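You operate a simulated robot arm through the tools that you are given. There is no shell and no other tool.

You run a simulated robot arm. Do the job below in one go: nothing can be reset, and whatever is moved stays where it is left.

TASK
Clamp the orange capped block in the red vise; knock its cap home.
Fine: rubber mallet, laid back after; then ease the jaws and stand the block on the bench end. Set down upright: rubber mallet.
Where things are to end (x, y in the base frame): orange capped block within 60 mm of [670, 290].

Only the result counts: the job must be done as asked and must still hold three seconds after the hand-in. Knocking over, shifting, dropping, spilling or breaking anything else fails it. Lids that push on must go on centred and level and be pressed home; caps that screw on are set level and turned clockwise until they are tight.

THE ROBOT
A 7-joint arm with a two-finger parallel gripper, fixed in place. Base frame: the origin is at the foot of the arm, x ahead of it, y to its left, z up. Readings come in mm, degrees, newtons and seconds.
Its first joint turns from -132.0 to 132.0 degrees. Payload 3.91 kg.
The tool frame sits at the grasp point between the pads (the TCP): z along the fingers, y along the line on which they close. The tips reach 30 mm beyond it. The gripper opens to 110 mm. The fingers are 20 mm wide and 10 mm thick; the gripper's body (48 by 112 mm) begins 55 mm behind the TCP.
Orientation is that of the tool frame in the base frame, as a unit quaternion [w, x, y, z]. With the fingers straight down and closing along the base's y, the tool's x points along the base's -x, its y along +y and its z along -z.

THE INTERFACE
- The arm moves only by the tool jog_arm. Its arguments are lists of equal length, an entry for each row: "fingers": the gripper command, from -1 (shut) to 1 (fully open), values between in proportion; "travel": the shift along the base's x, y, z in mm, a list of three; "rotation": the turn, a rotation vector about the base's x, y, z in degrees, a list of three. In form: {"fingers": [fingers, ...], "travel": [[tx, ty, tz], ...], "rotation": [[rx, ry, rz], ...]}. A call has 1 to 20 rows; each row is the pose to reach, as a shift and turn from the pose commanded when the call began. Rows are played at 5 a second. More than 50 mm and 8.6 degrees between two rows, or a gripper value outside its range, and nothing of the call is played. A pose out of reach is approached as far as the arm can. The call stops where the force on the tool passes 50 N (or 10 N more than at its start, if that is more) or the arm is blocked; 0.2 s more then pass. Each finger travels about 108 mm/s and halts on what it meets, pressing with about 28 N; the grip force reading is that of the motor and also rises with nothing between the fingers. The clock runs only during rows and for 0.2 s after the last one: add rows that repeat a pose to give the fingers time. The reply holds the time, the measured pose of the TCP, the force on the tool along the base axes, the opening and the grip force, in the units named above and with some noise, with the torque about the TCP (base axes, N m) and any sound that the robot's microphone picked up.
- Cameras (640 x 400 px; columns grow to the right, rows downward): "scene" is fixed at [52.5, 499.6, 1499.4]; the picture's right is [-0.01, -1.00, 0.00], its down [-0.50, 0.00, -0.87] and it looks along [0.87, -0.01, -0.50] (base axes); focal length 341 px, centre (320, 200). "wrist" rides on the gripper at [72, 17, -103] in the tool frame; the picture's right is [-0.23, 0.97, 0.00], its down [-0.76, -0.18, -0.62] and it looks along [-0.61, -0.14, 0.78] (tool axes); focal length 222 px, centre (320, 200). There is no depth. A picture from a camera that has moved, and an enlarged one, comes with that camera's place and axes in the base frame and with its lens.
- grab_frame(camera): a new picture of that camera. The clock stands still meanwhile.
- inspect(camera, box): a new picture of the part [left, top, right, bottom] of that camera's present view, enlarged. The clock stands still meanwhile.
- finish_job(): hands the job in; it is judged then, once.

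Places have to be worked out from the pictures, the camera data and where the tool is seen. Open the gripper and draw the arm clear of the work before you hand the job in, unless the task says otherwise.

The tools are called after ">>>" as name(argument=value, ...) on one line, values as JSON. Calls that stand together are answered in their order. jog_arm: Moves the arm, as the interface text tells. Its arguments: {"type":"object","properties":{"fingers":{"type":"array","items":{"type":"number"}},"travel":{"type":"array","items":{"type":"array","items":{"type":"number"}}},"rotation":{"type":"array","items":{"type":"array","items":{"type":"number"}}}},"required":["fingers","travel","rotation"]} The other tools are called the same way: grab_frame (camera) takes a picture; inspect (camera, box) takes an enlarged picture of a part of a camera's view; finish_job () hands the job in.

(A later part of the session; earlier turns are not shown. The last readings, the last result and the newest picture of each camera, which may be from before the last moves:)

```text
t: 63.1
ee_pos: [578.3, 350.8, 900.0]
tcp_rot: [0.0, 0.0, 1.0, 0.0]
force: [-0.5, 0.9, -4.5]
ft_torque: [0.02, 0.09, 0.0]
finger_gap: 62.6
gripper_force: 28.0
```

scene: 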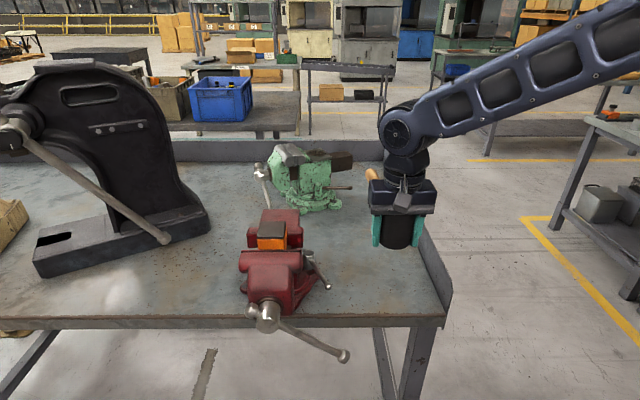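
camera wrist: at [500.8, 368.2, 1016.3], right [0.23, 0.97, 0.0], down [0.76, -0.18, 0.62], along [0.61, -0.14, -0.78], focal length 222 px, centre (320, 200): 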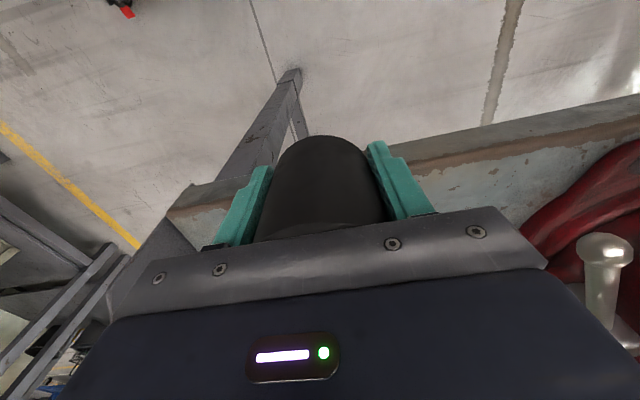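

>>> jog_arm(fingers=[-1, -1, -1, -1], travel=[[0, 0, -1], [0, 0, -2], [0, 0, -3], [0, 0, -3]], rotation=[[0, 0, 0], [0, 0, 0], [0, 0, 0], [0, 0, 0]])

>>> inspect(camera="scene", box=[340, 260, 430, 350])

```text
t: 64.1
ee_pos: [576.9, 350.5, 896.2]
tcp_rot: [0.0, 0.0, 1.0, 0.0]
force: [-1.3, 0.9, -4.7]
ft_torque: [0.0, 0.09, -0.03]
finger_gap: 62.5
gripper_force: 28.1
```

```text
4.44 times, centred on (385, 305) of scene
camera zoom: at [52.5, 499.6, 1499.4], right [-0.01, -1.0, 0.0], down [-0.5, 0.0, -0.87], along [0.87, -0.01, -0.5], focal length 1514 px, centre (31, -267)
```

zoom: 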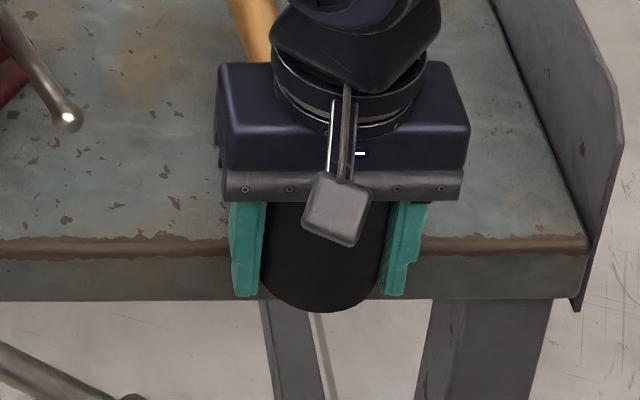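

Still free at 896. I continue down carefully.

>>> jog_arm(fingers=[-1, -1, -1, -1, -1, -1], travel=[[1, 0, -1], [1, 0, -2], [1, 0, -3], [1, 0, -4], [1, 0, -5], [1, 0, -5]], rotation=[[0, 0, 0], [0, 0, 0], [0, 0, 0], [0, 0, 0], [0, 0, 0], [0, 0, 0]])

```text
t: 65.3
ee_pos: [578.5, 349.6, 894.6]
tcp_rot: [0.001, 0.0, 1.0, 0.002]
force: [-9.8, -7.6, 16.7]
ft_torque: [-0.7, -0.09, -0.41]
finger_gap: 62.4
gripper_force: 28.3
stopped in row 5: the force on the tool passed its limit at 54 N (the readings are from after the stop); the commanded pose is now the measured one
```

Touched down on the bench edge (residual 17 N). I ease up slightly and level the tool so that the mallet stands with nearly no load before opening.

>>> jog_arm(fingers=[-1, -1, -1], travel=[[0, 0, 0.5], [0, 0, 0.8], [0, 0, 0.8]], rotation=[[-0.2, 0.1, 0], [-0.2, 0.1, 0], [-0.2, 0.1, 0]])

>>> inspect(camera="scene", box=[340, 200, 430, 350])

>>> inspect(camera="wrist", box=[180, 60, 460, 250])

```text
t: 66.1
ee_pos: [579.3, 351.9, 894.2]
tcp_rot: [0.001, 0.0, 1.0, 0.0]
force: [-3.3, 0.1, 0.7]
ft_torque: [0.11, 0.11, 0.1]
finger_gap: 62.9
gripper_force: 28.0
```

```text
2.67 times, centred on (385, 275) of scene
camera zoom: at [52.5, 499.6, 1499.4], right [-0.01, -1.0, 0.0], down [-0.5, 0.0, -0.87], along [0.87, -0.01, -0.5], focal length 908 px, centre (147, 0)
```

zoom: 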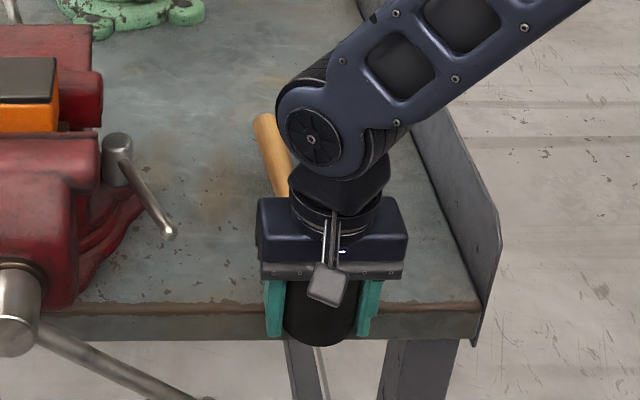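

```text
2.11 times, centred on (320, 155) of wrist
camera zoom: at [505.7, 368.5, 998.3], right [0.23, 0.97, 0.0], down [0.76, -0.18, 0.62], along [0.61, -0.14, -0.78], focal length 468 px, centre (320, 295)
```

zoom: 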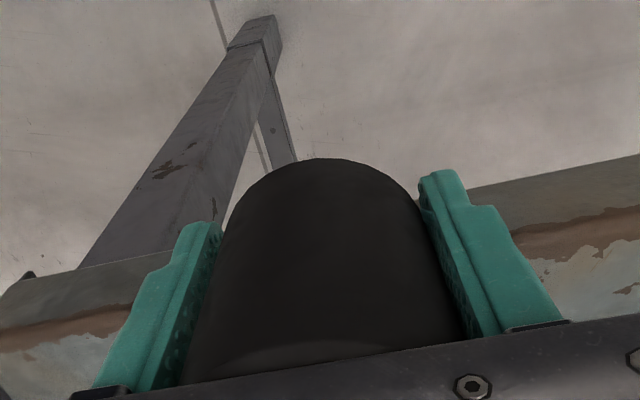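

The bench now carries the mallet (net force ≈0). I open the fingers just a few mm with the palm still right above the head, then check that it stands.

>>> jog_arm(fingers=[0.18, 0.18, 0.18, 0.18], travel=[[0, 0, 0], [0, 0, 0], [0, 0, 1], [0, 0, 2]], rotation=[[0, 0, 0], [0, 0, 0], [0, 0, 0], [0, 0, 0]])

>>> inspect(camera="wrist", box=[180, 60, 460, 250])

>>> inspect(camera="scene", box=[340, 200, 430, 350])

```text
t: 67.1
ee_pos: [580.7, 350.6, 896.3]
tcp_rot: [0.0, 0.0, 1.0, 0.0]
force: [-0.2, -0.6, 1.3]
ft_torque: [-0.02, 0.01, 0.01]
finger_gap: 64.8
gripper_force: 0.0
```

```text
2.11 times, centred on (320, 155) of wrist
camera zoom: at [505.8, 368.2, 1000.4], right [0.23, 0.97, 0.0], down [0.76, -0.18, 0.62], along [0.61, -0.14, -0.78], focal length 468 px, centre (320, 295)
```

zoom: 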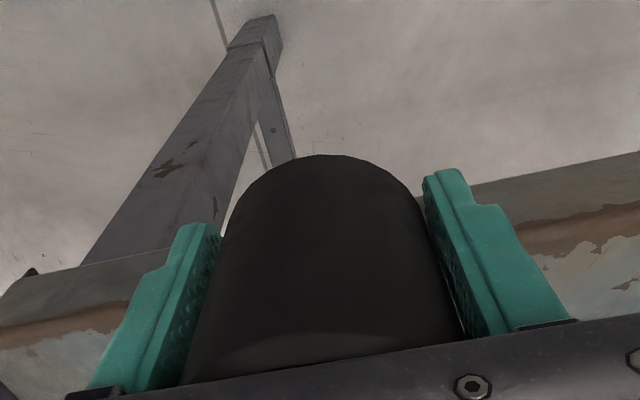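

```text
2.67 times, centred on (385, 275) of scene
camera zoom: at [52.5, 499.6, 1499.4], right [-0.01, -1.0, 0.0], down [-0.5, 0.0, -0.87], along [0.87, -0.01, -0.5], focal length 908 px, centre (147, 0)
```

zoom: 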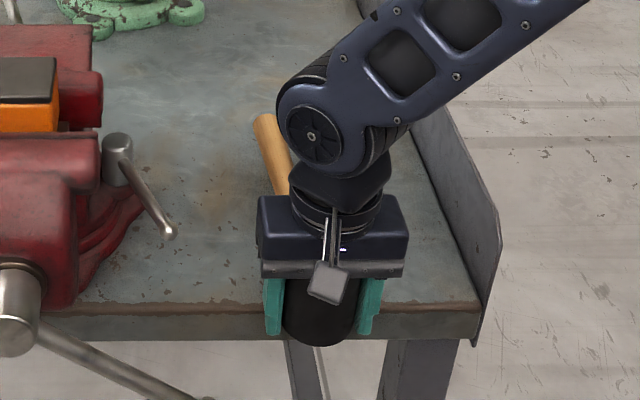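

The mallet stands freely on the edge with no load on the gripper. I raise the gripper a few mm and look again.

>>> jog_arm(fingers=[0.18, 0.18, 0.18, 0.18], travel=[[0, 0, 2], [0, 0, 4], [0, 0, 6], [0, 0, 6]], rotation=[[0, 0, 0], [0, 0, 0], [0, 0, 0], [0, 0, 0]])

>>> inspect(camera="wrist", box=[180, 60, 460, 250])

>>> inspect(camera="scene", box=[340, 200, 430, 350])

```text
t: 68.1
ee_pos: [579.4, 350.3, 901.3]
tcp_rot: [0.001, 0.0, 1.0, 0.001]
force: [-0.3, -0.9, -0.6]
ft_torque: [0.01, 0.01, 0.01]
finger_gap: 65.0
gripper_force: 0.1
```

```text
2.11 times, centred on (320, 155) of wrist
camera zoom: at [505.7, 368.4, 1005.7], right [0.23, 0.97, 0.0], down [0.76, -0.18, 0.62], along [0.61, -0.14, -0.78], focal length 468 px, centre (320, 295)
```

zoom: 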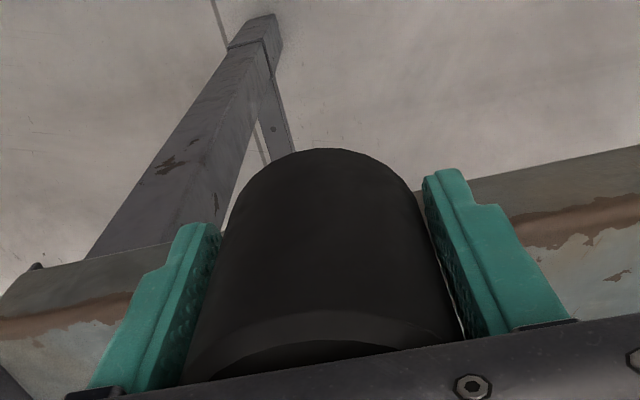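

```text
2.67 times, centred on (385, 275) of scene
camera zoom: at [52.5, 499.6, 1499.4], right [-0.01, -1.0, 0.0], down [-0.5, 0.0, -0.87], along [0.87, -0.01, -0.5], focal length 908 px, centre (147, 0)
```

zoom: 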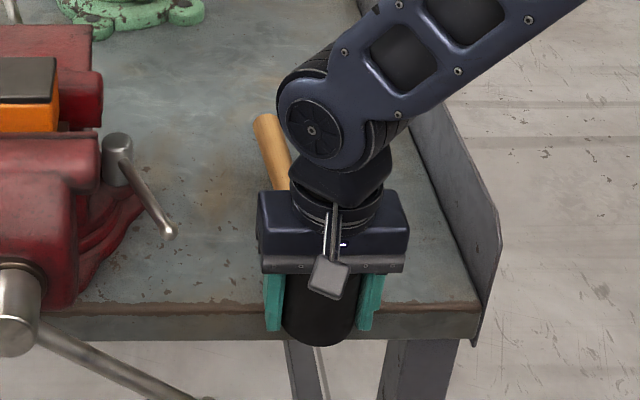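

It stands upright while the gripper slides up. I raise another 13 mm and close on it again.

>>> jog_arm(fingers=[0.18, 0.18, 0.18, 0.18, 0.18, 0.0, -0.5, -1, -1, -1], travel=[[0, 0, 4], [0, 0, 8], [0, 0, 12], [0, 0, 13.5], [0, 0, 13.5], [0, 0, 13.5], [0, 0, 13.5], [0, 0, 13.5], [0, 0, 13.5], [0, 0, 13.5]], rotation=[[0, 0, 0], [0, 0, 0], [0, 0, 0], [0, 0, 0], [0, 0, 0], [0, 0, 0], [0, 0, 0], [0, 0, 0], [0, 0, 0], [0, 0, 0]])

>>> inspect(camera="wrist", box=[180, 60, 460, 250])

>>> inspect(camera="scene", box=[340, 200, 430, 350])

```text
t: 70.3
ee_pos: [578.2, 351.3, 915.8]
tcp_rot: [0.001, 0.001, 1.0, 0.0]
force: [-0.9, 0.5, 4.1]
ft_torque: [-0.02, -0.14, 0.01]
finger_gap: 62.2
gripper_force: 28.2
```

```text
2.11 times, centred on (320, 155) of wrist
camera zoom: at [504.2, 368.0, 1019.1], right [0.23, 0.97, 0.0], down [0.76, -0.18, 0.62], along [0.61, -0.14, -0.78], focal length 468 px, centre (320, 295)
```

zoom: 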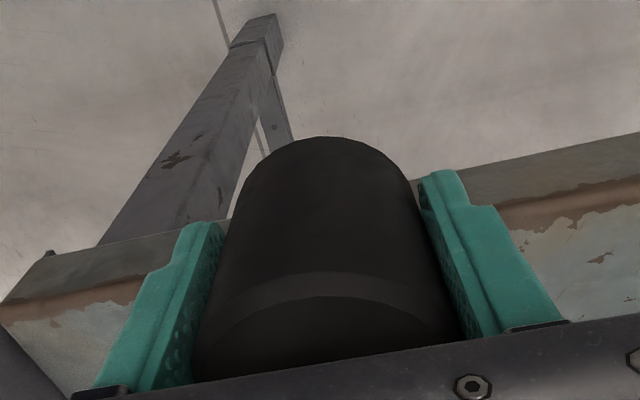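

```text
2.67 times, centred on (385, 275) of scene
camera zoom: at [52.5, 499.6, 1499.4], right [-0.01, -1.0, 0.0], down [-0.5, 0.0, -0.87], along [0.87, -0.01, -0.5], focal length 908 px, centre (147, 0)
```

zoom: 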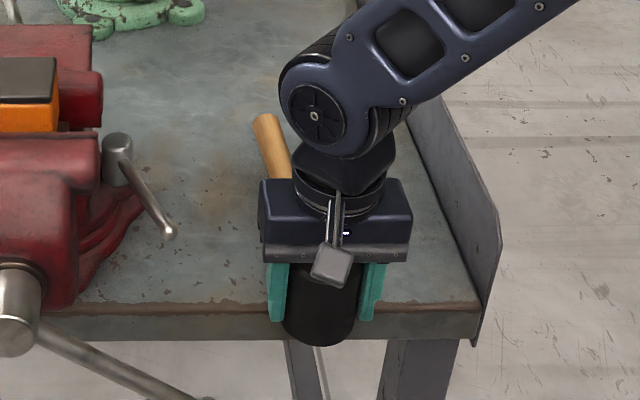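

Regripped with the face now well below the fingertips. I lift, then carry the mallet back toward its original place (780.8, 288.3).

>>> jog_arm(fingers=[-1, -1, -1, -1, -1, -1, -1, -1, -1, -1, -1, -1, -1], travel=[[0, 0, 5], [0, 0, 15], [0, 0, 40], [0, 0, 70], [25, -8, 100], [60, -18, 120], [100, -31, 120], [140, -44, 120], [170, -54, 120], [190, -60, 120], [202, -63, 115], [202, -63, 100], [202, -63, 100]], rotation=[[0, 0, 0], [0, 0, 0], [0, 0, 0], [0, 0, 0], [0, 0, 0], [0, 0, 0], [0, 0, 0], [0, 0, 0], [0, 0, 0], [0, 0, 0], [0, 0, 0], [0, 0, 0], [0, 0, 0]])

>>> grab_frame(camera="scene")

>>> grab_frame(camera="wrist")

```text
t: 73.1
ee_pos: [781.6, 287.5, 1015.7]
tcp_rot: [0.001, 0.0, 1.0, 0.0]
force: [0.1, -0.4, -4.8]
ft_torque: [-0.02, 0.12, 0.01]
finger_gap: 62.2
gripper_force: 28.0
```

```text
taken
```

scene: 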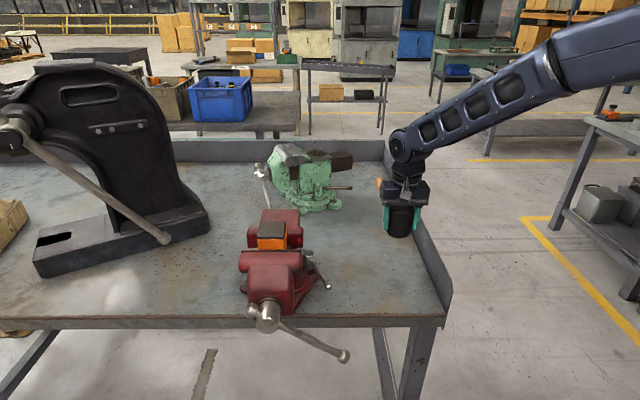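

```text
taken
camera wrist: at [707.3, 305.0, 1120.2], right [0.23, 0.97, 0.0], down [0.76, -0.18, 0.62], along [0.61, -0.14, -0.78], focal length 222 px, centre (320, 200)
```

wrist: 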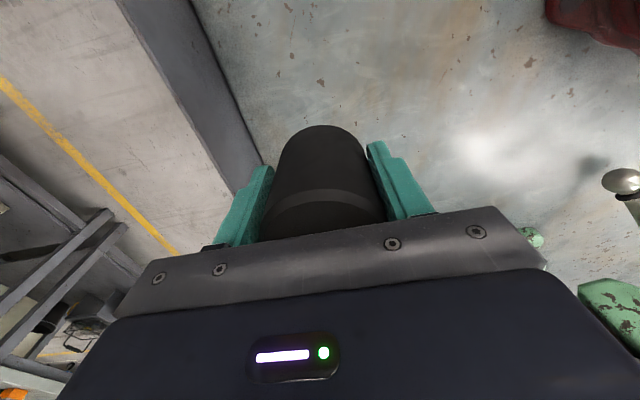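

The mallet is over its home spot. I lower to about 8 mm above the bench, then finish in fine steps.

>>> jog_arm(fingers=[-1, -1, -1, -1, -1, -1, -1], travel=[[-0.5, 0.5, -30], [-0.5, 0.8, -60], [-0.5, 0.8, -80], [-0.5, 0.8, -90], [-0.5, 0.8, -93], [-0.5, 0.8, -95], [-0.5, 0.8, -95]], rotation=[[0, 0, 0], [0, 0, 0], [0, 0, 0], [0, 0, 0], [0, 0, 0], [0, 0, 0], [0, 0, 0]])

```text
t: 74.7
ee_pos: [780.3, 289.2, 920.7]
tcp_rot: [0.001, 0.0, 1.0, -0.001]
force: [-0.2, -0.4, -3.5]
ft_torque: [-0.02, 0.08, 0.0]
finger_gap: 62.4
gripper_force: 27.9
```

Still hanging free at 920.7. I lower in 0.7 mm steps.

>>> jog_arm(fingers=[-1, -1, -1, -1, -1], travel=[[0, 0, -0.8], [0, 0, -1.6], [0, 0, -2.4], [0, 0, -3.2], [0, 0, -3.2]], rotation=[[0, 0, 0], [0, 0, 0], [0, 0, 0], [0, 0, 0], [0, 0, 0]])

```text
t: 75.9
ee_pos: [780.8, 288.2, 916.8]
tcp_rot: [0.001, 0.0, 1.0, 0.0]
force: [-0.9, 0.0, -4.1]
ft_torque: [0.0, 0.12, 0.02]
finger_gap: 62.3
gripper_force: 28.1
```

>>> jog_arm(fingers=[-1, -1, -1], travel=[[0, 0, -0.6], [0, 0, -1.2], [0, 0, -1.2]], rotation=[[0, 0, 0], [0, 0, 0], [0, 0, 0]])

```text
t: 76.7
ee_pos: [780.6, 288.8, 916.9]
tcp_rot: [0.001, 0.0, 1.0, 0.0]
force: [-1.0, -0.1, -3.2]
ft_torque: [-0.04, 0.1, 0.02]
finger_gap: 62.4
gripper_force: 27.7
```

Not yet touching; I go another millimetre.

>>> jog_arm(fingers=[-1, -1, -1], travel=[[0, 0, -0.5], [0, 0, -1.0], [0, 0, -1.0]], rotation=[[0, 0, 0], [0, 0, 0], [0, 0, 0]])

```text
t: 77.5
ee_pos: [780.9, 288.7, 916.7]
tcp_rot: [0.0, 0.001, 1.0, 0.001]
force: [1.0, 0.7, -4.0]
ft_torque: [0.0, 0.17, -0.02]
finger_gap: 62.4
gripper_force: 28.3
```

>>> jog_arm(fingers=[-1, -1, -1, -1], travel=[[0, 0, -0.5], [0, 0, -1.0], [0, 0, -1.5], [0, 0, -1.5]], rotation=[[0, 0, 0], [0, 0, 0], [0, 0, 0], [0, 0, 0]])

```text
t: 78.5
ee_pos: [781.2, 287.1, 915.9]
tcp_rot: [0.002, 0.0, 1.0, 0.001]
force: [-2.8, 2.9, 25.7]
ft_torque: [-0.34, 0.23, -0.03]
finger_gap: 62.2
gripper_force: 28.0
```

Contact: 25.7 N. I ease up by about 0.8 mm so the bench just carries the mallet.

>>> jog_arm(fingers=[-1, -1, -1], travel=[[0, 0, 0.4], [0, 0, 0.8], [0, 0, 0.8]], rotation=[[0, 0.1, 0], [0, 0.2, 0], [0, 0.2, 0]])

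```text
t: 79.3
ee_pos: [781.7, 288.0, 915.4]
tcp_rot: [-0.001, 0.0, 1.0, 0.0]
force: [5.0, 5.4, 21.5]
ft_torque: [0.02, -0.97, 0.13]
finger_gap: 62.2
gripper_force: 28.2
```

The small pitch correction loaded the handle-side rim (torque −1). I undo it and ease up a little more.

>>> jog_arm(fingers=[-1, -1, -1], travel=[[0, 0, 0.3], [0, 0, 0.6], [0, 0, 0.6]], rotation=[[0, -0.1, 0], [0, -0.2, 0], [0, -0.2, 0]])

```text
t: 80.1
ee_pos: [780.8, 287.8, 915.5]
tcp_rot: [0.001, 0.001, 1.0, -0.001]
force: [8.1, 5.8, 7.2]
ft_torque: [0.4, -0.14, -0.21]
finger_gap: 62.3
gripper_force: 27.7
```

>>> jog_arm(fingers=[-1, -1, -1], travel=[[0.3, 0.2, 0.2], [0.6, 0.4, 0.4], [0.6, 0.4, 0.4]], rotation=[[0, 0, 0], [0, 0, 0], [0, 0, 0]])

>>> inspect(camera="scene", box=[340, 180, 460, 290])

>>> inspect(camera="wrist", box=[180, 60, 460, 250])

```text
t: 80.9
ee_pos: [780.5, 288.3, 915.9]
tcp_rot: [0.0, -0.001, 1.0, -0.001]
force: [1.1, 1.6, 1.2]
ft_torque: [0.2, 0.13, -0.03]
finger_gap: 62.2
gripper_force: 28.3
```

```text
3.64 times, centred on (400, 235) of scene
camera zoom: at [52.5, 499.6, 1499.4], right [-0.01, -1.0, 0.0], down [-0.5, 0.0, -0.87], along [0.87, -0.01, -0.5], focal length 1238 px, centre (29, 73)
```

zoom: 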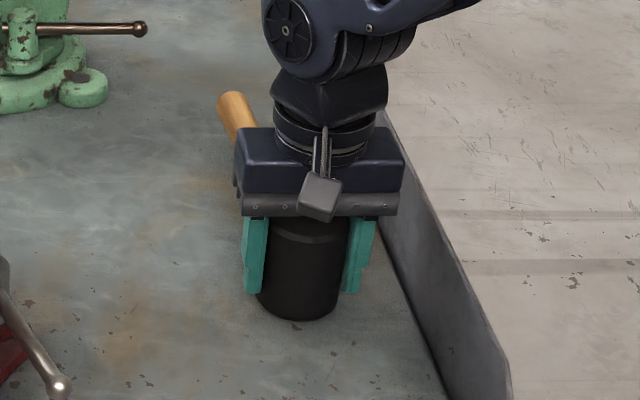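

```text
2.11 times, centred on (320, 155) of wrist
camera zoom: at [707.0, 306.2, 1019.1], right [0.23, 0.97, 0.0], down [0.76, -0.18, 0.62], along [0.61, -0.14, -0.78], focal length 468 px, centre (320, 295)
```

zoom: 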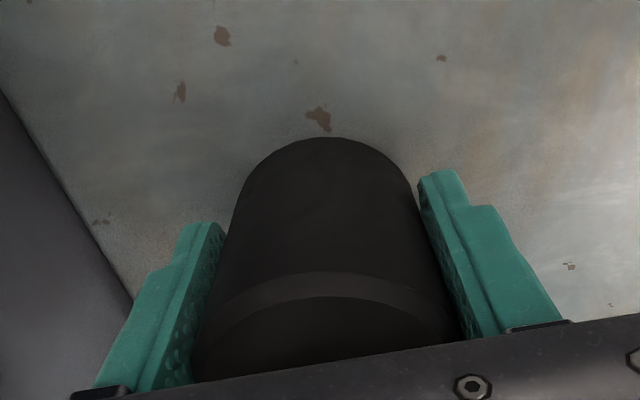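

The bench carries the mallet with almost no residual load. I open the fingers a little first.

>>> jog_arm(fingers=[0.18, 0.18, 0.18], travel=[[0, 0, 0], [0, 0, 0], [0, 0, 0]], rotation=[[0, 0, 0], [0, 0, 0], [0, 0, 0]])

>>> inspect(camera="wrist", box=[180, 60, 460, 250])

>>> inspect(camera="scene", box=[340, 180, 460, 290])

```text
t: 81.7
ee_pos: [781.3, 289.3, 916.6]
tcp_rot: [0.001, 0.0, 1.0, -0.001]
force: [0.4, 0.1, -0.8]
ft_torque: [0.01, 0.02, 0.01]
finger_gap: 65.0
gripper_force: 0.1
```

```text
2.11 times, centred on (320, 155) of wrist
camera zoom: at [707.3, 306.3, 1019.4], right [0.23, 0.97, 0.0], down [0.76, -0.18, 0.62], along [0.61, -0.14, -0.78], focal length 468 px, centre (320, 295)
```

zoom: 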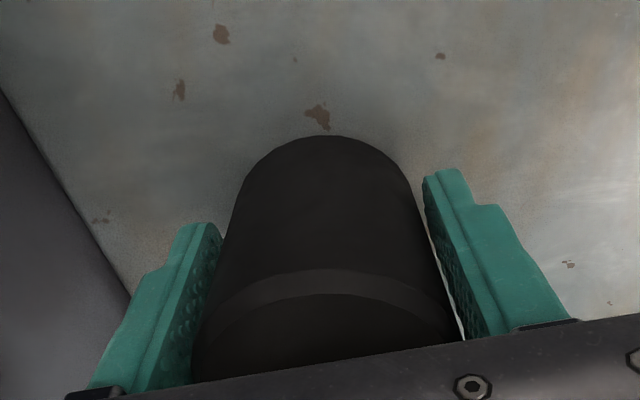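

```text
3.64 times, centred on (400, 235) of scene
camera zoom: at [52.5, 499.6, 1499.4], right [-0.01, -1.0, 0.0], down [-0.5, 0.0, -0.87], along [0.87, -0.01, -0.5], focal length 1238 px, centre (29, 73)
```

zoom: 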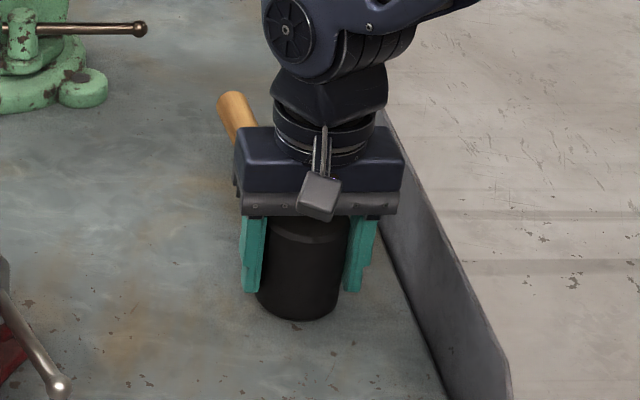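

The mallet stands by itself. I open wider and rise straight up, then check it.

>>> jog_arm(fingers=[0.3, 0.45, 0.6, 0.6, 0.6, 0.6, 0.6, 0.6, 0.6], travel=[[0, 0, 0], [0, 0, 0], [0, 0, 0], [0, 0, 15], [0, 0, 45], [0, 0, 90], [0, 0, 135], [0, 0, 180], [0, 0, 200]], rotation=[[0, 0, 0], [0, 0, 0], [0, 0, 0], [0, 0, 0], [0, 0, 0], [0, 0, 0], [0, 0, 0], [0, 0, 0], [0, 0, 0]])

>>> inspect(camera="scene", box=[340, 180, 460, 300])

>>> grab_frame(camera="wrist")

```text
t: 83.7
ee_pos: [781.7, 288.9, 1117.4]
tcp_rot: [0.0, 0.001, 1.0, -0.002]
force: [-0.3, 0.1, 0.1]
ft_torque: [-0.01, 0.02, 0.0]
finger_gap: 88.1
gripper_force: 0.0
```

```text
3.33 times, centred on (400, 240) of scene
camera zoom: at [52.5, 499.6, 1499.4], right [-0.01, -1.0, 0.0], down [-0.5, 0.0, -0.87], along [0.87, -0.01, -0.5], focal length 1135 px, centre (53, 67)
```

zoom: 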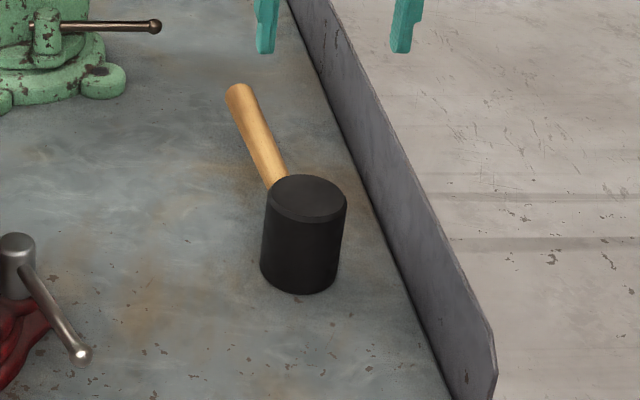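

```text
taken
camera wrist: at [707.6, 305.9, 1221.4], right [0.23, 0.97, 0.0], down [0.76, -0.18, 0.62], along [0.61, -0.14, -0.78], focal length 222 px, centre (320, 200)
```

wrist: 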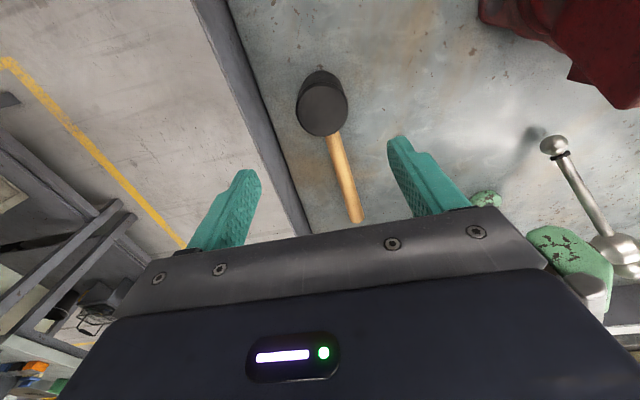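

The mallet is back upright in its place. Now I ease the vise: I bring the closed fingers, tilted as before, to the lower-left side of the bar (which points 38° below level on the right) to turn it counter-clockwise.

>>> jog_arm(fingers=[0.6, 0.6, 0.6, 0.2, -0.3, -1, -1, -1, -1, -1, -1, -1, -1, -1, -1, -1], travel=[[-20, 10, 40], [-60, 25, 60], [-105, 40, 70], [-150, 55, 75], [-195, 70, 75], [-240, 85, 75], [-280, 105, 70], [-315, 130, 60], [-345, 155, 45], [-365, 180, 25], [-380, 200, 0], [-381.7, 207, -40], [-381.7, 207, -85], [-381.7, 207, -130], [-381.7, 207, -165], [-381.7, 207, -178]], rotation=[[0, 0, 0], [0, 0, 0], [0, 0, 0], [0, 0, 0], [0, -8, 0], [0, -16, 0], [0, -24, 0], [0, -32, 0], [0, -40, 0], [0, -48, 0], [0, -56, 0], [0, -62, 0], [0, -62, 0], [0, -62, 0], [0, -62, 0], [0, -62, 0]])

>>> grab_frame(camera="wrist")

>>> grab_frame(camera="scene")

```text
t: 87.1
ee_pos: [399.4, 495.1, 937.5]
tcp_rot: [0.516, 0.0, 0.857, 0.0]
force: [-0.5, 0.9, 0.4]
ft_torque: [-0.02, -0.02, 0.04]
finger_gap: 0.0
gripper_force: 27.9
```

```text
taken
camera wrist: at [272.8, 513.9, 921.4], right [0.11, 0.97, 0.2], down [-0.19, -0.18, 0.96], along [0.98, -0.14, 0.17], focal length 222 px, centre (320, 200)
```

wrist: 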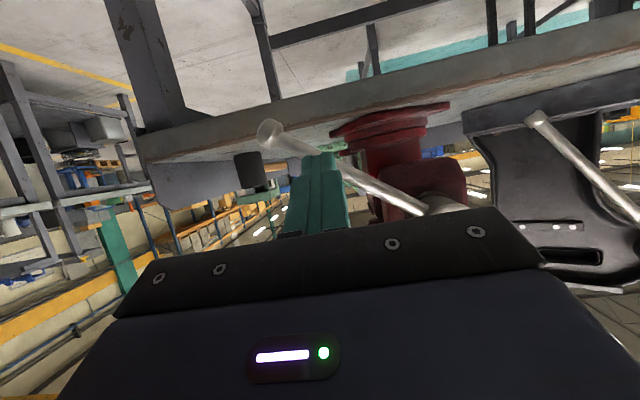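

```text
taken
```

scene: 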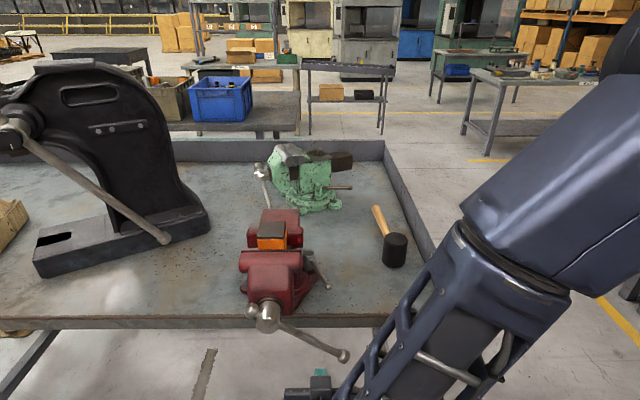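

The bar is at about 41° below level; the peg line passes under it. I shift slightly away and insert the peg along its axis under the bar.

>>> jog_arm(fingers=[-1, -1, -1, -1, -1], travel=[[0, 5, -6], [24, 5, -19], [48, 5, -32], [72, 5, -44.5], [72, 5, -44.5]], rotation=[[0, 0, 0], [0, 0, 0], [0, 0, 0], [0, 0, 0], [0, 0, 0]])

>>> grab_frame(camera="wrist")

>>> grab_frame(camera="scene")

```text
t: 88.3
ee_pos: [472.7, 501.7, 894.4]
tcp_rot: [0.516, 0.0, 0.857, 0.001]
force: [-0.2, -0.4, 0.0]
ft_torque: [0.0, -0.01, -0.02]
finger_gap: 0.3
gripper_force: 27.9
```

```text
taken
camera wrist: at [346.1, 519.4, 878.9], right [0.11, 0.97, 0.2], down [-0.19, -0.18, 0.96], along [0.98, -0.14, 0.17], focal length 222 px, centre (320, 200)
```

wrist: 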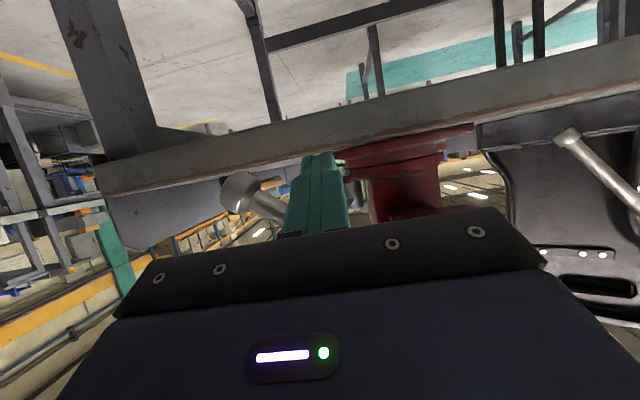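

```text
taken
```

scene: 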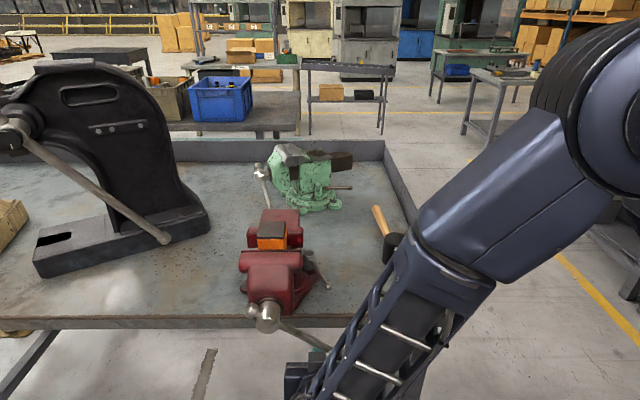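

The peg sits under the bar without touching. I push it up counter-clockwise in 4° steps to break the screw loose.

>>> jog_arm(fingers=[-1, -1, -1, -1, -1, -1, -1, -1, -1, -1, -1], travel=[[0, -6.9, 11.8], [0, -14, 18.5], [0, -20.6, 25.9], [0, -26.7, 33.6], [0, -32.3, 41.7], [0, -37.2, 50.2], [0, -41.6, 59.1], [0, -45.3, 68.2], [0, -48.5, 77.5], [0, -50.9, 87.1], [0, -53, 99.2]], rotation=[[0, 0, 0], [0, 0, 0], [0, 0, 0], [0, 0, 0], [0, 0, 0], [0, 0, 0], [0, 0, 0], [0, 0, 0], [0, 0, 0], [0, 0, 0], [0, 0, 0]])

>>> grab_frame(camera="wrist")

>>> inspect(camera="scene", box=[220, 190, 400, 350])

```text
t: 88.8
ee_pos: [469.2, 494.1, 908.4]
tcp_rot: [0.513, -0.004, 0.858, 0.002]
force: [-0.3, 8.5, -8.0]
ft_torque: [0.01, 0.07, 0.09]
finger_gap: 0.0
gripper_force: 28.2
stopped in row 2: the force on the tool passed its limit at 52 N (the readings are from after the stop); the commanded pose is now the measured one
```

```text
taken
camera wrist: at [341.5, 509.9, 893.1], right [0.1, 0.97, 0.2], down [-0.19, -0.18, 0.97], along [0.98, -0.13, 0.16], focal length 222 px, centre (320, 200)
```

wrist: 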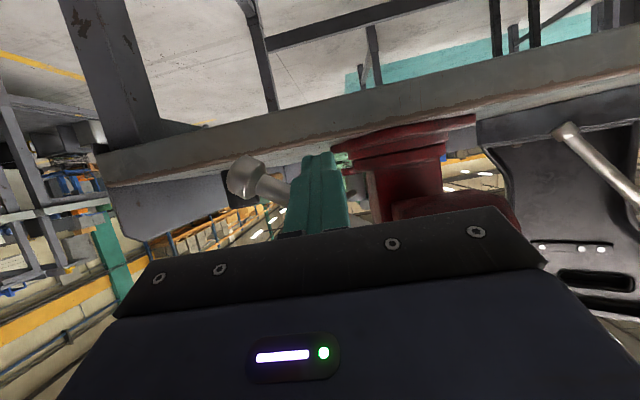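

```text
2.50 times, centred on (310, 270) of scene
camera zoom: at [52.5, 499.6, 1499.4], right [-0.01, -1.0, 0.0], down [-0.5, 0.0, -0.87], along [0.87, -0.01, -0.5], focal length 851 px, centre (345, 25)
```

zoom: 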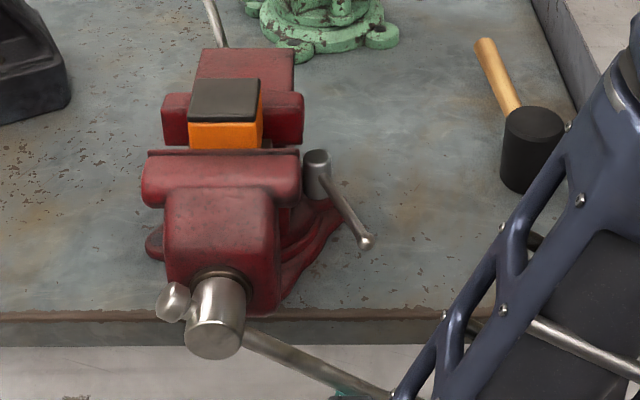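

The impact of the first row tripped the limit. I push again slowly in 2 mm steps.

>>> jog_arm(fingers=[-1, -1, -1, -1, -1, -1, -1, -1], travel=[[0, -0.7, 0.8], [0, -1.4, 1.6], [0, -2.1, 2.4], [0, -2.8, 3.3], [0, -3.5, 4.2], [0, -4.3, 5.2], [0, -5.1, 6.2], [0, -5.8, 7.2]], rotation=[[0, 0, 0], [0, 0, 0], [0, 0, 0], [0, 0, 0], [0, 0, 0], [0, 0, 0], [0, 0, 0], [0, 0, 0]])

```text
t: 90.6
ee_pos: [467.8, 488.1, 914.9]
tcp_rot: [0.513, -0.003, 0.858, 0.001]
force: [-16.6, 15.7, -31.9]
ft_torque: [0.22, 0.29, 0.03]
finger_gap: 0.0
gripper_force: 28.0
```

The screw is giving way at about 39 N. I continue in 2° steps.

>>> jog_arm(fingers=[-1, -1, -1, -1, -1, -1, -1, -1, -1, -1], travel=[[1, -4.7, 2.6], [2, -7.9, 6.3], [2, -11, 10.1], [2, -14, 14], [2, -16.8, 18], [2, -19.6, 22.1], [2, -22.2, 26.3], [2, -24.5, 30.6], [2, -26.8, 35], [2, -28.9, 39.5]], rotation=[[0, 0, 0], [0, 0, 0], [0, 0, 0], [0, 0, 0], [0, 0, 0], [0, 0, 0], [0, 0, 0], [0, 0, 0], [0, 0, 0], [0, 0, 0]])

```text
t: 91.2
ee_pos: [468.4, 484.3, 919.7]
tcp_rot: [0.512, -0.005, 0.859, 0.005]
force: [-2.9, 9.7, -6.3]
ft_torque: [0.04, 0.06, 0.11]
finger_gap: 0.0
gripper_force: 27.7
stopped in row 2: the force on the tool passed its limit at 51 N (the readings are from after the stop); the commanded pose is now the measured one
```

The screw turned a bit more, then tripped at 51 N. I slide the peg outward toward the ball for more leverage and push very slowly, half a degree per row.

>>> jog_arm(fingers=[-1, -1, -1, -1, -1, -1, -1, -1, -1, -1, -1, -1, -1, -1, -1, -1, -1, -1, -1], travel=[[1, -5, -5], [2, -9.4, -8.6], [2, -10.6, -6.7], [2, -11.4, -5.7], [2, -12.3, -4.7], [2, -13.1, -3.7], [2, -14, -2.7], [2, -14.8, -1.6], [2, -15.6, -0.6], [2, -16.4, 0.5], [2, -17.2, 1.5], [2, -18, 2.6], [2, -18.8, 3.7], [2, -19.5, 4.8], [2, -20.2, 5.8], [2, -21, 6.9], [2, -21.8, 8], [2, -22.5, 9.1], [2, -23.2, 10.1]], rotation=[[-0.1, -0.2, -0.4], [-0.2, -0.4, -0.8], [-0.2, -0.4, -0.8], [-0.2, -0.4, -0.8], [-0.2, -0.4, -0.8], [-0.2, -0.4, -0.8], [-0.2, -0.4, -0.8], [-0.2, -0.4, -0.8], [-0.2, -0.4, -0.8], [-0.2, -0.4, -0.8], [-0.2, -0.4, -0.8], [-0.2, -0.4, -0.8], [-0.2, -0.4, -0.8], [-0.2, -0.4, -0.8], [-0.2, -0.4, -0.8], [-0.2, -0.4, -0.8], [-0.2, -0.4, -0.8], [-0.2, -0.4, -0.8], [-0.2, -0.4, -0.8]])

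>>> grab_frame(camera="wrist")

```text
t: 95.2
ee_pos: [469.9, 460.7, 930.7]
tcp_rot: [0.516, 0.0, 0.857, -0.001]
force: [-18.1, 24.5, -18.4]
ft_torque: [0.02, 0.08, 0.08]
finger_gap: 0.0
gripper_force: 28.2
```

```text
taken
camera wrist: at [343.1, 478.3, 914.7], right [0.11, 0.97, 0.2], down [-0.19, -0.18, 0.96], along [0.97, -0.14, 0.17], focal length 222 px, centre (320, 200)
```

wrist: 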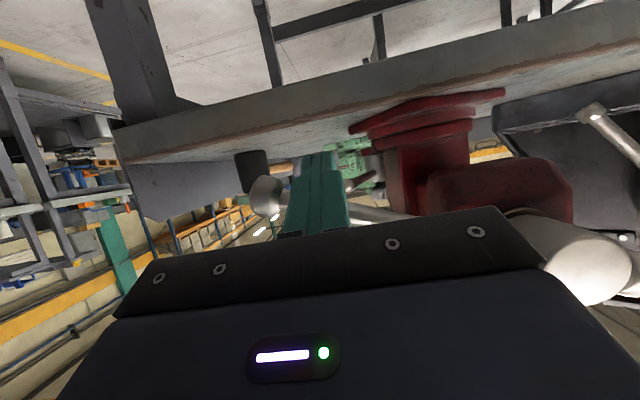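

The bar turned to about 26° and the resistance is dropping (27 N tangential). I keep turning at 1° per row.

>>> jog_arm(fingers=[-1, -1, -1, -1, -1, -1, -1, -1, -1, -1, -1, -1, -1, -1, -1, -1, -1, -1, -1, -1], travel=[[0, 4.5, 1.9], [0, 3.1, 4.1], [0, 1.7, 6.3], [0, 0.5, 8.5], [0, -0.8, 10.7], [0, -2, 13], [0, -3.2, 15.2], [0, -4.3, 17.5], [0, -5.4, 19.8], [0, -6.5, 22.1], [0, -7.5, 24.4], [0, -8.5, 26.8], [0, -9.4, 29.1], [0, -10.3, 31.5], [0, -11.2, 34], [0, -12, 36.4], [0, -12.8, 38.8], [0, -13.5, 41.2], [0, -14.2, 43.7], [0, -14.8, 46.1]], rotation=[[0, 0, 0], [0, 0, 0], [0, 0, 0], [0, 0, 0], [0, 0, 0], [0, 0, 0], [0, 0, 0], [0, 0, 0], [0, 0, 0], [0, 0, 0], [0, 0, 0], [0, 0, 0], [0, 0, 0], [0, 0, 0], [0, 0, 0], [0, 0, 0], [0, 0, 0], [0, 0, 0], [0, 0, 0], [0, 0, 0]])

```text
t: 99.4
ee_pos: [470.1, 445.2, 975.5]
tcp_rot: [0.515, 0.0, 0.857, -0.001]
force: [-19.9, 1.4, -30.1]
ft_torque: [-0.19, 0.21, -0.48]
finger_gap: 0.3
gripper_force: 28.1
```

Still moving at about 30 N with the bar nearly level. I continue at 2–3° per row up to 37° above level.

>>> jog_arm(fingers=[-1, -1, -1, -1, -1, -1, -1, -1, -1, -1, -1, -1, -1, -1, -1, -1, -1, -1], travel=[[0, -1.1, 5.1], [0, -2.2, 10], [0, -3, 15.1], [0, -3.6, 20.1], [0, -4, 25.2], [0, -4.3, 30.3], [0, -4.4, 35.4], [0, -4.3, 40.5], [0, -4, 45.6], [0, -3.7, 50.7], [0, -2.7, 58.3], [0, -1.3, 65.8], [0, 0.6, 73.2], [0, 2.7, 80.6], [0, 5.2, 87.8], [0, 8.1, 94.9], [0, 11.4, 101.8], [0, 15.1, 108.5]], rotation=[[0, 0, 0], [0, 0, 0], [0, 0, 0], [0, 0, 0], [0, 0, 0], [0, 0, 0], [0, 0, 0], [0, 0, 0], [0, 0, 0], [0, 0, 0], [0, 0, 0], [0, 0, 0], [0, 0, 0], [0, 0, 0], [0, 0, 0], [0, 0, 0], [0, 0, 0], [0, 0, 0]])

```text
t: 102.4
ee_pos: [471.0, 448.4, 1053.0]
tcp_rot: [0.515, 0.0, 0.857, -0.002]
force: [-0.6, -0.3, 0.5]
ft_torque: [-0.04, 0.01, -0.03]
finger_gap: 0.1
gripper_force: 28.0
stopped in row 15: the force on the tool passed its limit at 50 N (the readings are from after the stop); the commanded pose is now the measured one
```

It tripped at 50 N around 23° above level. I look at the contact before going on.

>>> grab_frame(camera="wrist")

>>> inspect(camera="scene", box=[220, 190, 400, 350])

```text
taken
camera wrist: at [343.0, 465.6, 1038.1], right [0.11, 0.97, 0.2], down [-0.19, -0.17, 0.97], along [0.98, -0.14, 0.17], focal length 222 px, centre (320, 200)
```

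wrist: 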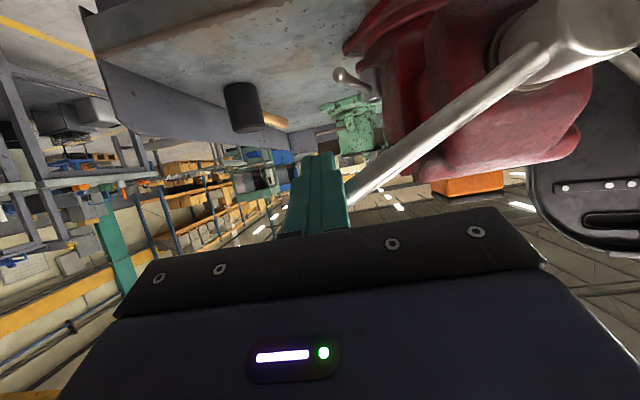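

```text
2.50 times, centred on (310, 270) of scene
camera zoom: at [52.5, 499.6, 1499.4], right [-0.01, -1.0, 0.0], down [-0.5, 0.0, -0.87], along [0.87, -0.01, -0.5], focal length 851 px, centre (345, 25)
```

zoom: 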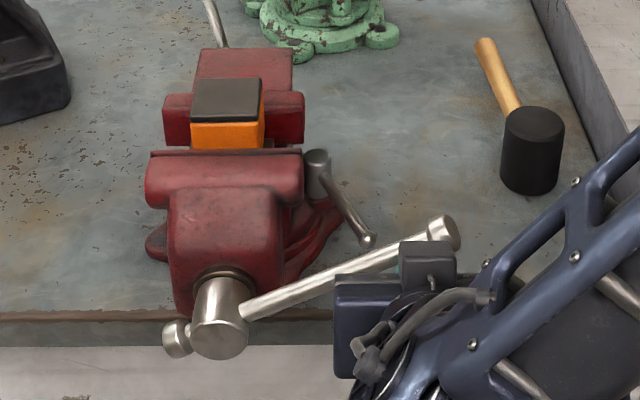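

The far (fixed) jaw looks about a pixel off from before; I check with the same tight zoom as earlier whether the vise itself has shifted.

>>> inspect(camera="scene", box=[248, 210, 296, 258])

>>> inspect(camera="scene", box=[230, 200, 350, 320])

```text
8.33 times, centred on (272, 234) of scene
camera zoom: at [52.5, 499.6, 1499.4], right [-0.01, -1.0, 0.0], down [-0.5, 0.0, -0.87], along [0.87, -0.01, -0.5], focal length 2838 px, centre (720, -83)
```

zoom: 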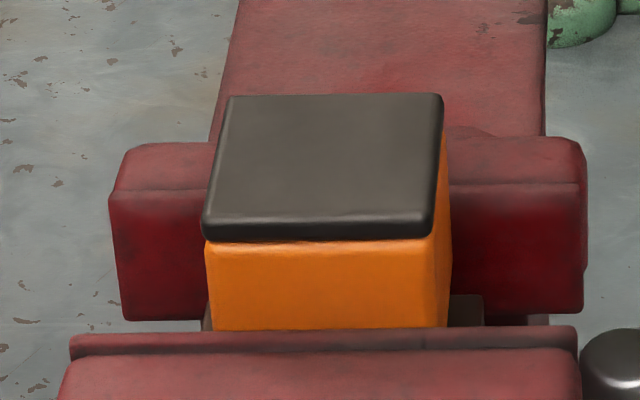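

```text
3.33 times, centred on (290, 260) of scene
camera zoom: at [52.5, 499.6, 1499.4], right [-0.01, -1.0, 0.0], down [-0.5, 0.0, -0.87], along [0.87, -0.01, -0.5], focal length 1135 px, centre (420, 0)
```

zoom: 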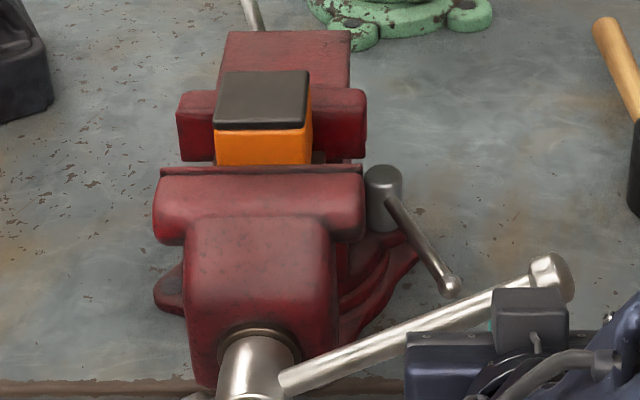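

The vise body has swivelled by roughly 1° (about 2 mm at the front) on its base, caused by the peg pulling sideways on the ball end; I now keep the peg off the ball (R≈138) and go on at 2° per row.

>>> jog_arm(fingers=[-1, -1, -1, -1, -1, -1, -1, -1, -1, -1, -1, -1, -1, -1, -1, -1, -1, -1, -1], travel=[[0, 6.2, -2.2], [0, 7.7, 2.8], [0, 9.3, 7.4], [0, 11.1, 11.9], [0, 13.1, 16.3], [0, 15.1, 20.8], [0, 17.4, 25], [0, 19.8, 29.3], [0, 22.3, 33.4], [0, 25.1, 37.4], [0, 27.8, 41.5], [0, 30.8, 45.3], [0, 33.9, 49], [0, 37.1, 52.6], [0, 40.4, 56.1], [0, 43.9, 59.5], [0, 47.5, 62.8], [0, 51.2, 66], [0, 55, 69]], rotation=[[0, 0, 0], [0, 0, 0], [0, 0, 0], [0, 0, 0], [0, 0, 0], [0, 0, 0], [0, 0, 0], [0, 0, 0], [0, 0, 0], [0, 0, 0], [0, 0, 0], [0, 0, 0], [0, 0, 0], [0, 0, 0], [0, 0, 0], [0, 0, 0], [0, 0, 0], [0, 0, 0], [0, 0, 0]])

>>> inspect(camera="scene", box=[248, 210, 296, 258])

>>> grab_frame(camera="wrist")

```text
t: 106.4
ee_pos: [470.1, 503.2, 1121.6]
tcp_rot: [0.515, 0.001, 0.857, -0.003]
force: [-12.5, -7.6, -32.4]
ft_torque: [-0.28, 0.28, 0.03]
finger_gap: 0.0
gripper_force: 28.3
```

```text
8.33 times, centred on (272, 234) of scene
camera zoom: at [52.5, 499.6, 1499.4], right [-0.01, -1.0, 0.0], down [-0.5, 0.0, -0.87], along [0.87, -0.01, -0.5], focal length 2838 px, centre (720, -83)
```

zoom: 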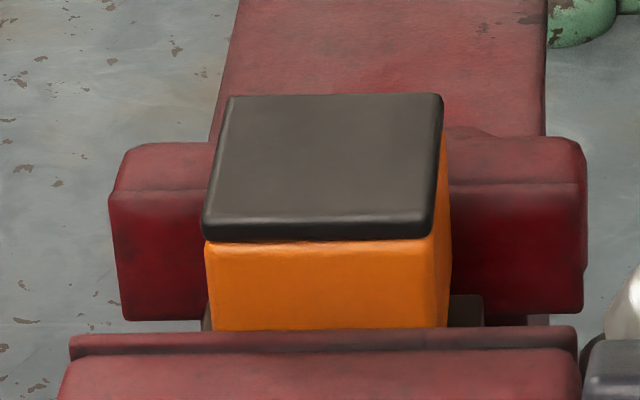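

```text
taken
camera wrist: at [342.9, 520.8, 1107.5], right [0.11, 0.97, 0.2], down [-0.19, -0.17, 0.97], along [0.98, -0.14, 0.17], focal length 222 px, centre (320, 200)
```

wrist: 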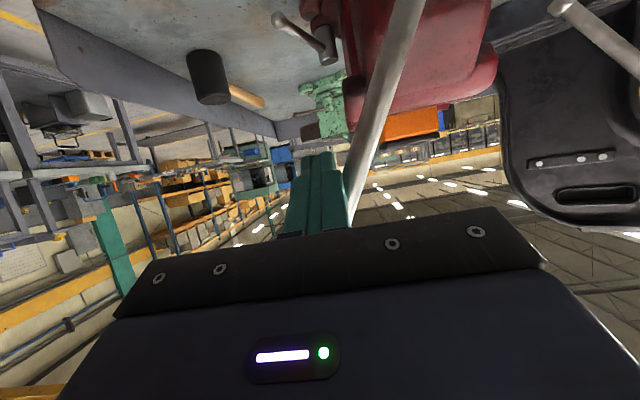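

The vise did not shift further and the bar is at about 1 o'clock. I continue over the top at 3° per row.

>>> jog_arm(fingers=[-1, -1, -1, -1, -1, -1, -1, -1, -1, -1, -1, -1, -1, -1, -1, -1, -1, -1, -1, -1], travel=[[0, 5.9, 3.3], [0, 12.1, 7.3], [0, 18.3, 10.8], [0, 24.9, 14.2], [0, 31.5, 17.1], [0, 38.3, 19.8], [0, 45.2, 22], [0, 52.3, 23.8], [0, 59.4, 25.4], [0, 66.6, 26.5], [0, 73.8, 27.2], [0, 81.1, 27.6], [0, 88.4, 27.6], [0, 95.7, 27.2], [0, 102.9, 26.5], [0, 110.1, 25.4], [0, 117.3, 23.8], [0, 124.3, 21.9], [0, 131.3, 19.7], [0, 138, 17]], rotation=[[0, 0, 0], [0, 0, 0], [0, 0, 0], [0, 0, 0], [0, 0, 0], [0, 0, 0], [0, 0, 0], [0, 0, 0], [0, 0, 0], [0, 0, 0], [0, 0, 0], [0, 0, 0], [0, 0, 0], [0, 0, 0], [0, 0, 0], [0, 0, 0], [0, 0, 0], [0, 0, 0], [0, 0, 0], [0, 0, 0]])

>>> grab_frame(camera="wrist")

>>> grab_frame(camera="scene")

```text
t: 110.6
ee_pos: [470.4, 640.4, 1140.7]
tcp_rot: [0.514, 0.001, 0.858, -0.002]
force: [3.3, -15.1, -2.7]
ft_torque: [-0.26, -0.04, -0.2]
finger_gap: 0.0
gripper_force: 27.8
```

```text
taken
camera wrist: at [343.3, 657.9, 1124.5], right [0.11, 0.97, 0.2], down [-0.19, -0.18, 0.97], along [0.98, -0.14, 0.17], focal length 222 px, centre (320, 200)
```

wrist: 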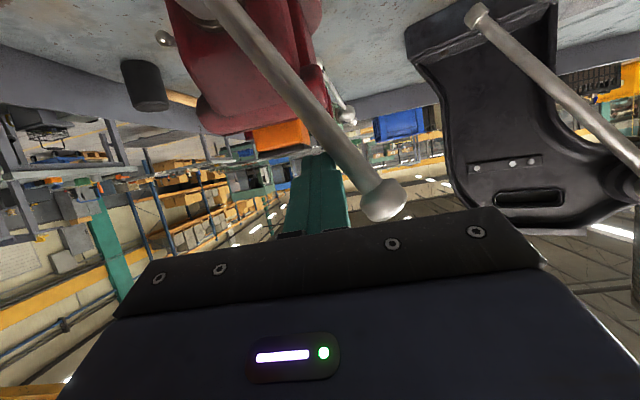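

```text
taken
```

scene: 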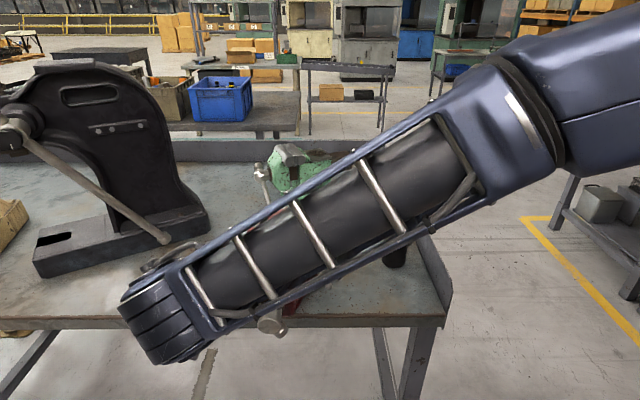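

Resistance has fallen to 15 N. I continue down the left side at 5° per row.

>>> jog_arm(fingers=[-1, -1, -1, -1, -1, -1, -1, -1, -1, -1, -1, -1, -1, -1, -1, -1], travel=[[0, 10.5, -5], [0, 20.9, -11], [0, 30.8, -17.9], [0, 39.9, -25.6], [0, 48.5, -34.2], [0, 56.2, -43.4], [0, 63.2, -53.3], [0, 69.1, -63.7], [0, 74.2, -74.6], [0, 78.4, -86], [0, 81.5, -97.7], [0, 83.6, -109.5], [0, 84.7, -121.5], [0, 84.6, -133.6], [0, 83.6, -145.6], [0, 81.5, -157.5]], rotation=[[0, 0, 0], [0, 0, 0], [0, 0, 0], [0, 0, 0], [0, 0, 0], [0, 0, 0], [0, 0, 0], [0, 0, 0], [0, 0, 0], [0, 0, 0], [0, 0, 0], [0, 0, 0], [0, 0, 0], [0, 0, 0], [0, 0, 0], [0, 0, 0]])

>>> grab_frame(camera="wrist")

>>> inspect(camera="scene", box=[230, 180, 350, 320])

```text
t: 114.0
ee_pos: [470.0, 721.6, 981.8]
tcp_rot: [0.514, 0.0, 0.858, -0.002]
force: [1.7, -1.5, 1.0]
ft_torque: [-0.05, -0.04, 0.01]
finger_gap: 0.1
gripper_force: 28.1
```

```text
taken
camera wrist: at [342.9, 739.7, 966.8], right [0.11, 0.97, 0.2], down [-0.19, -0.17, 0.97], along [0.98, -0.14, 0.17], focal length 222 px, centre (320, 200)
```

wrist: 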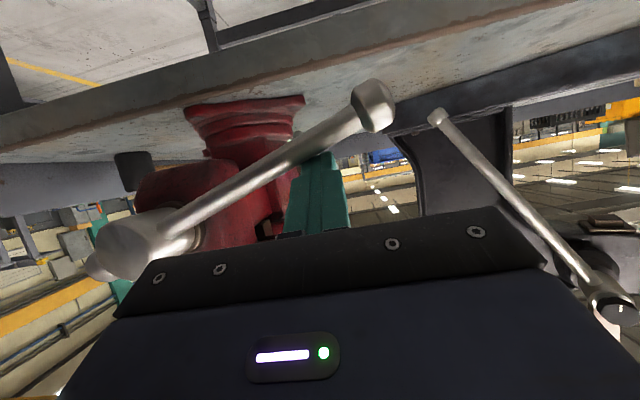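

```text
2.86 times, centred on (290, 250) of scene
camera zoom: at [52.5, 499.6, 1499.4], right [-0.01, -1.0, 0.0], down [-0.5, 0.0, -0.87], along [0.87, -0.01, -0.5], focal length 973 px, centre (406, 57)
```

zoom: 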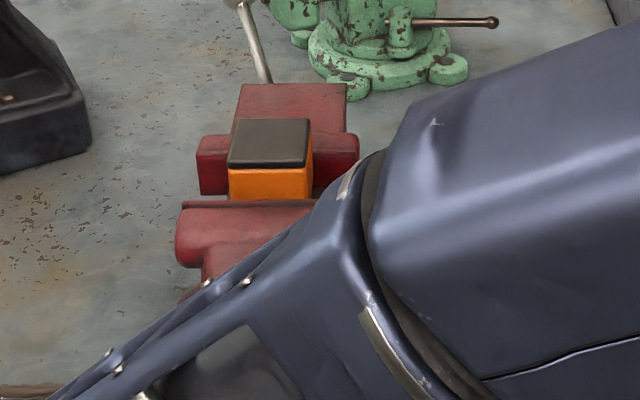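

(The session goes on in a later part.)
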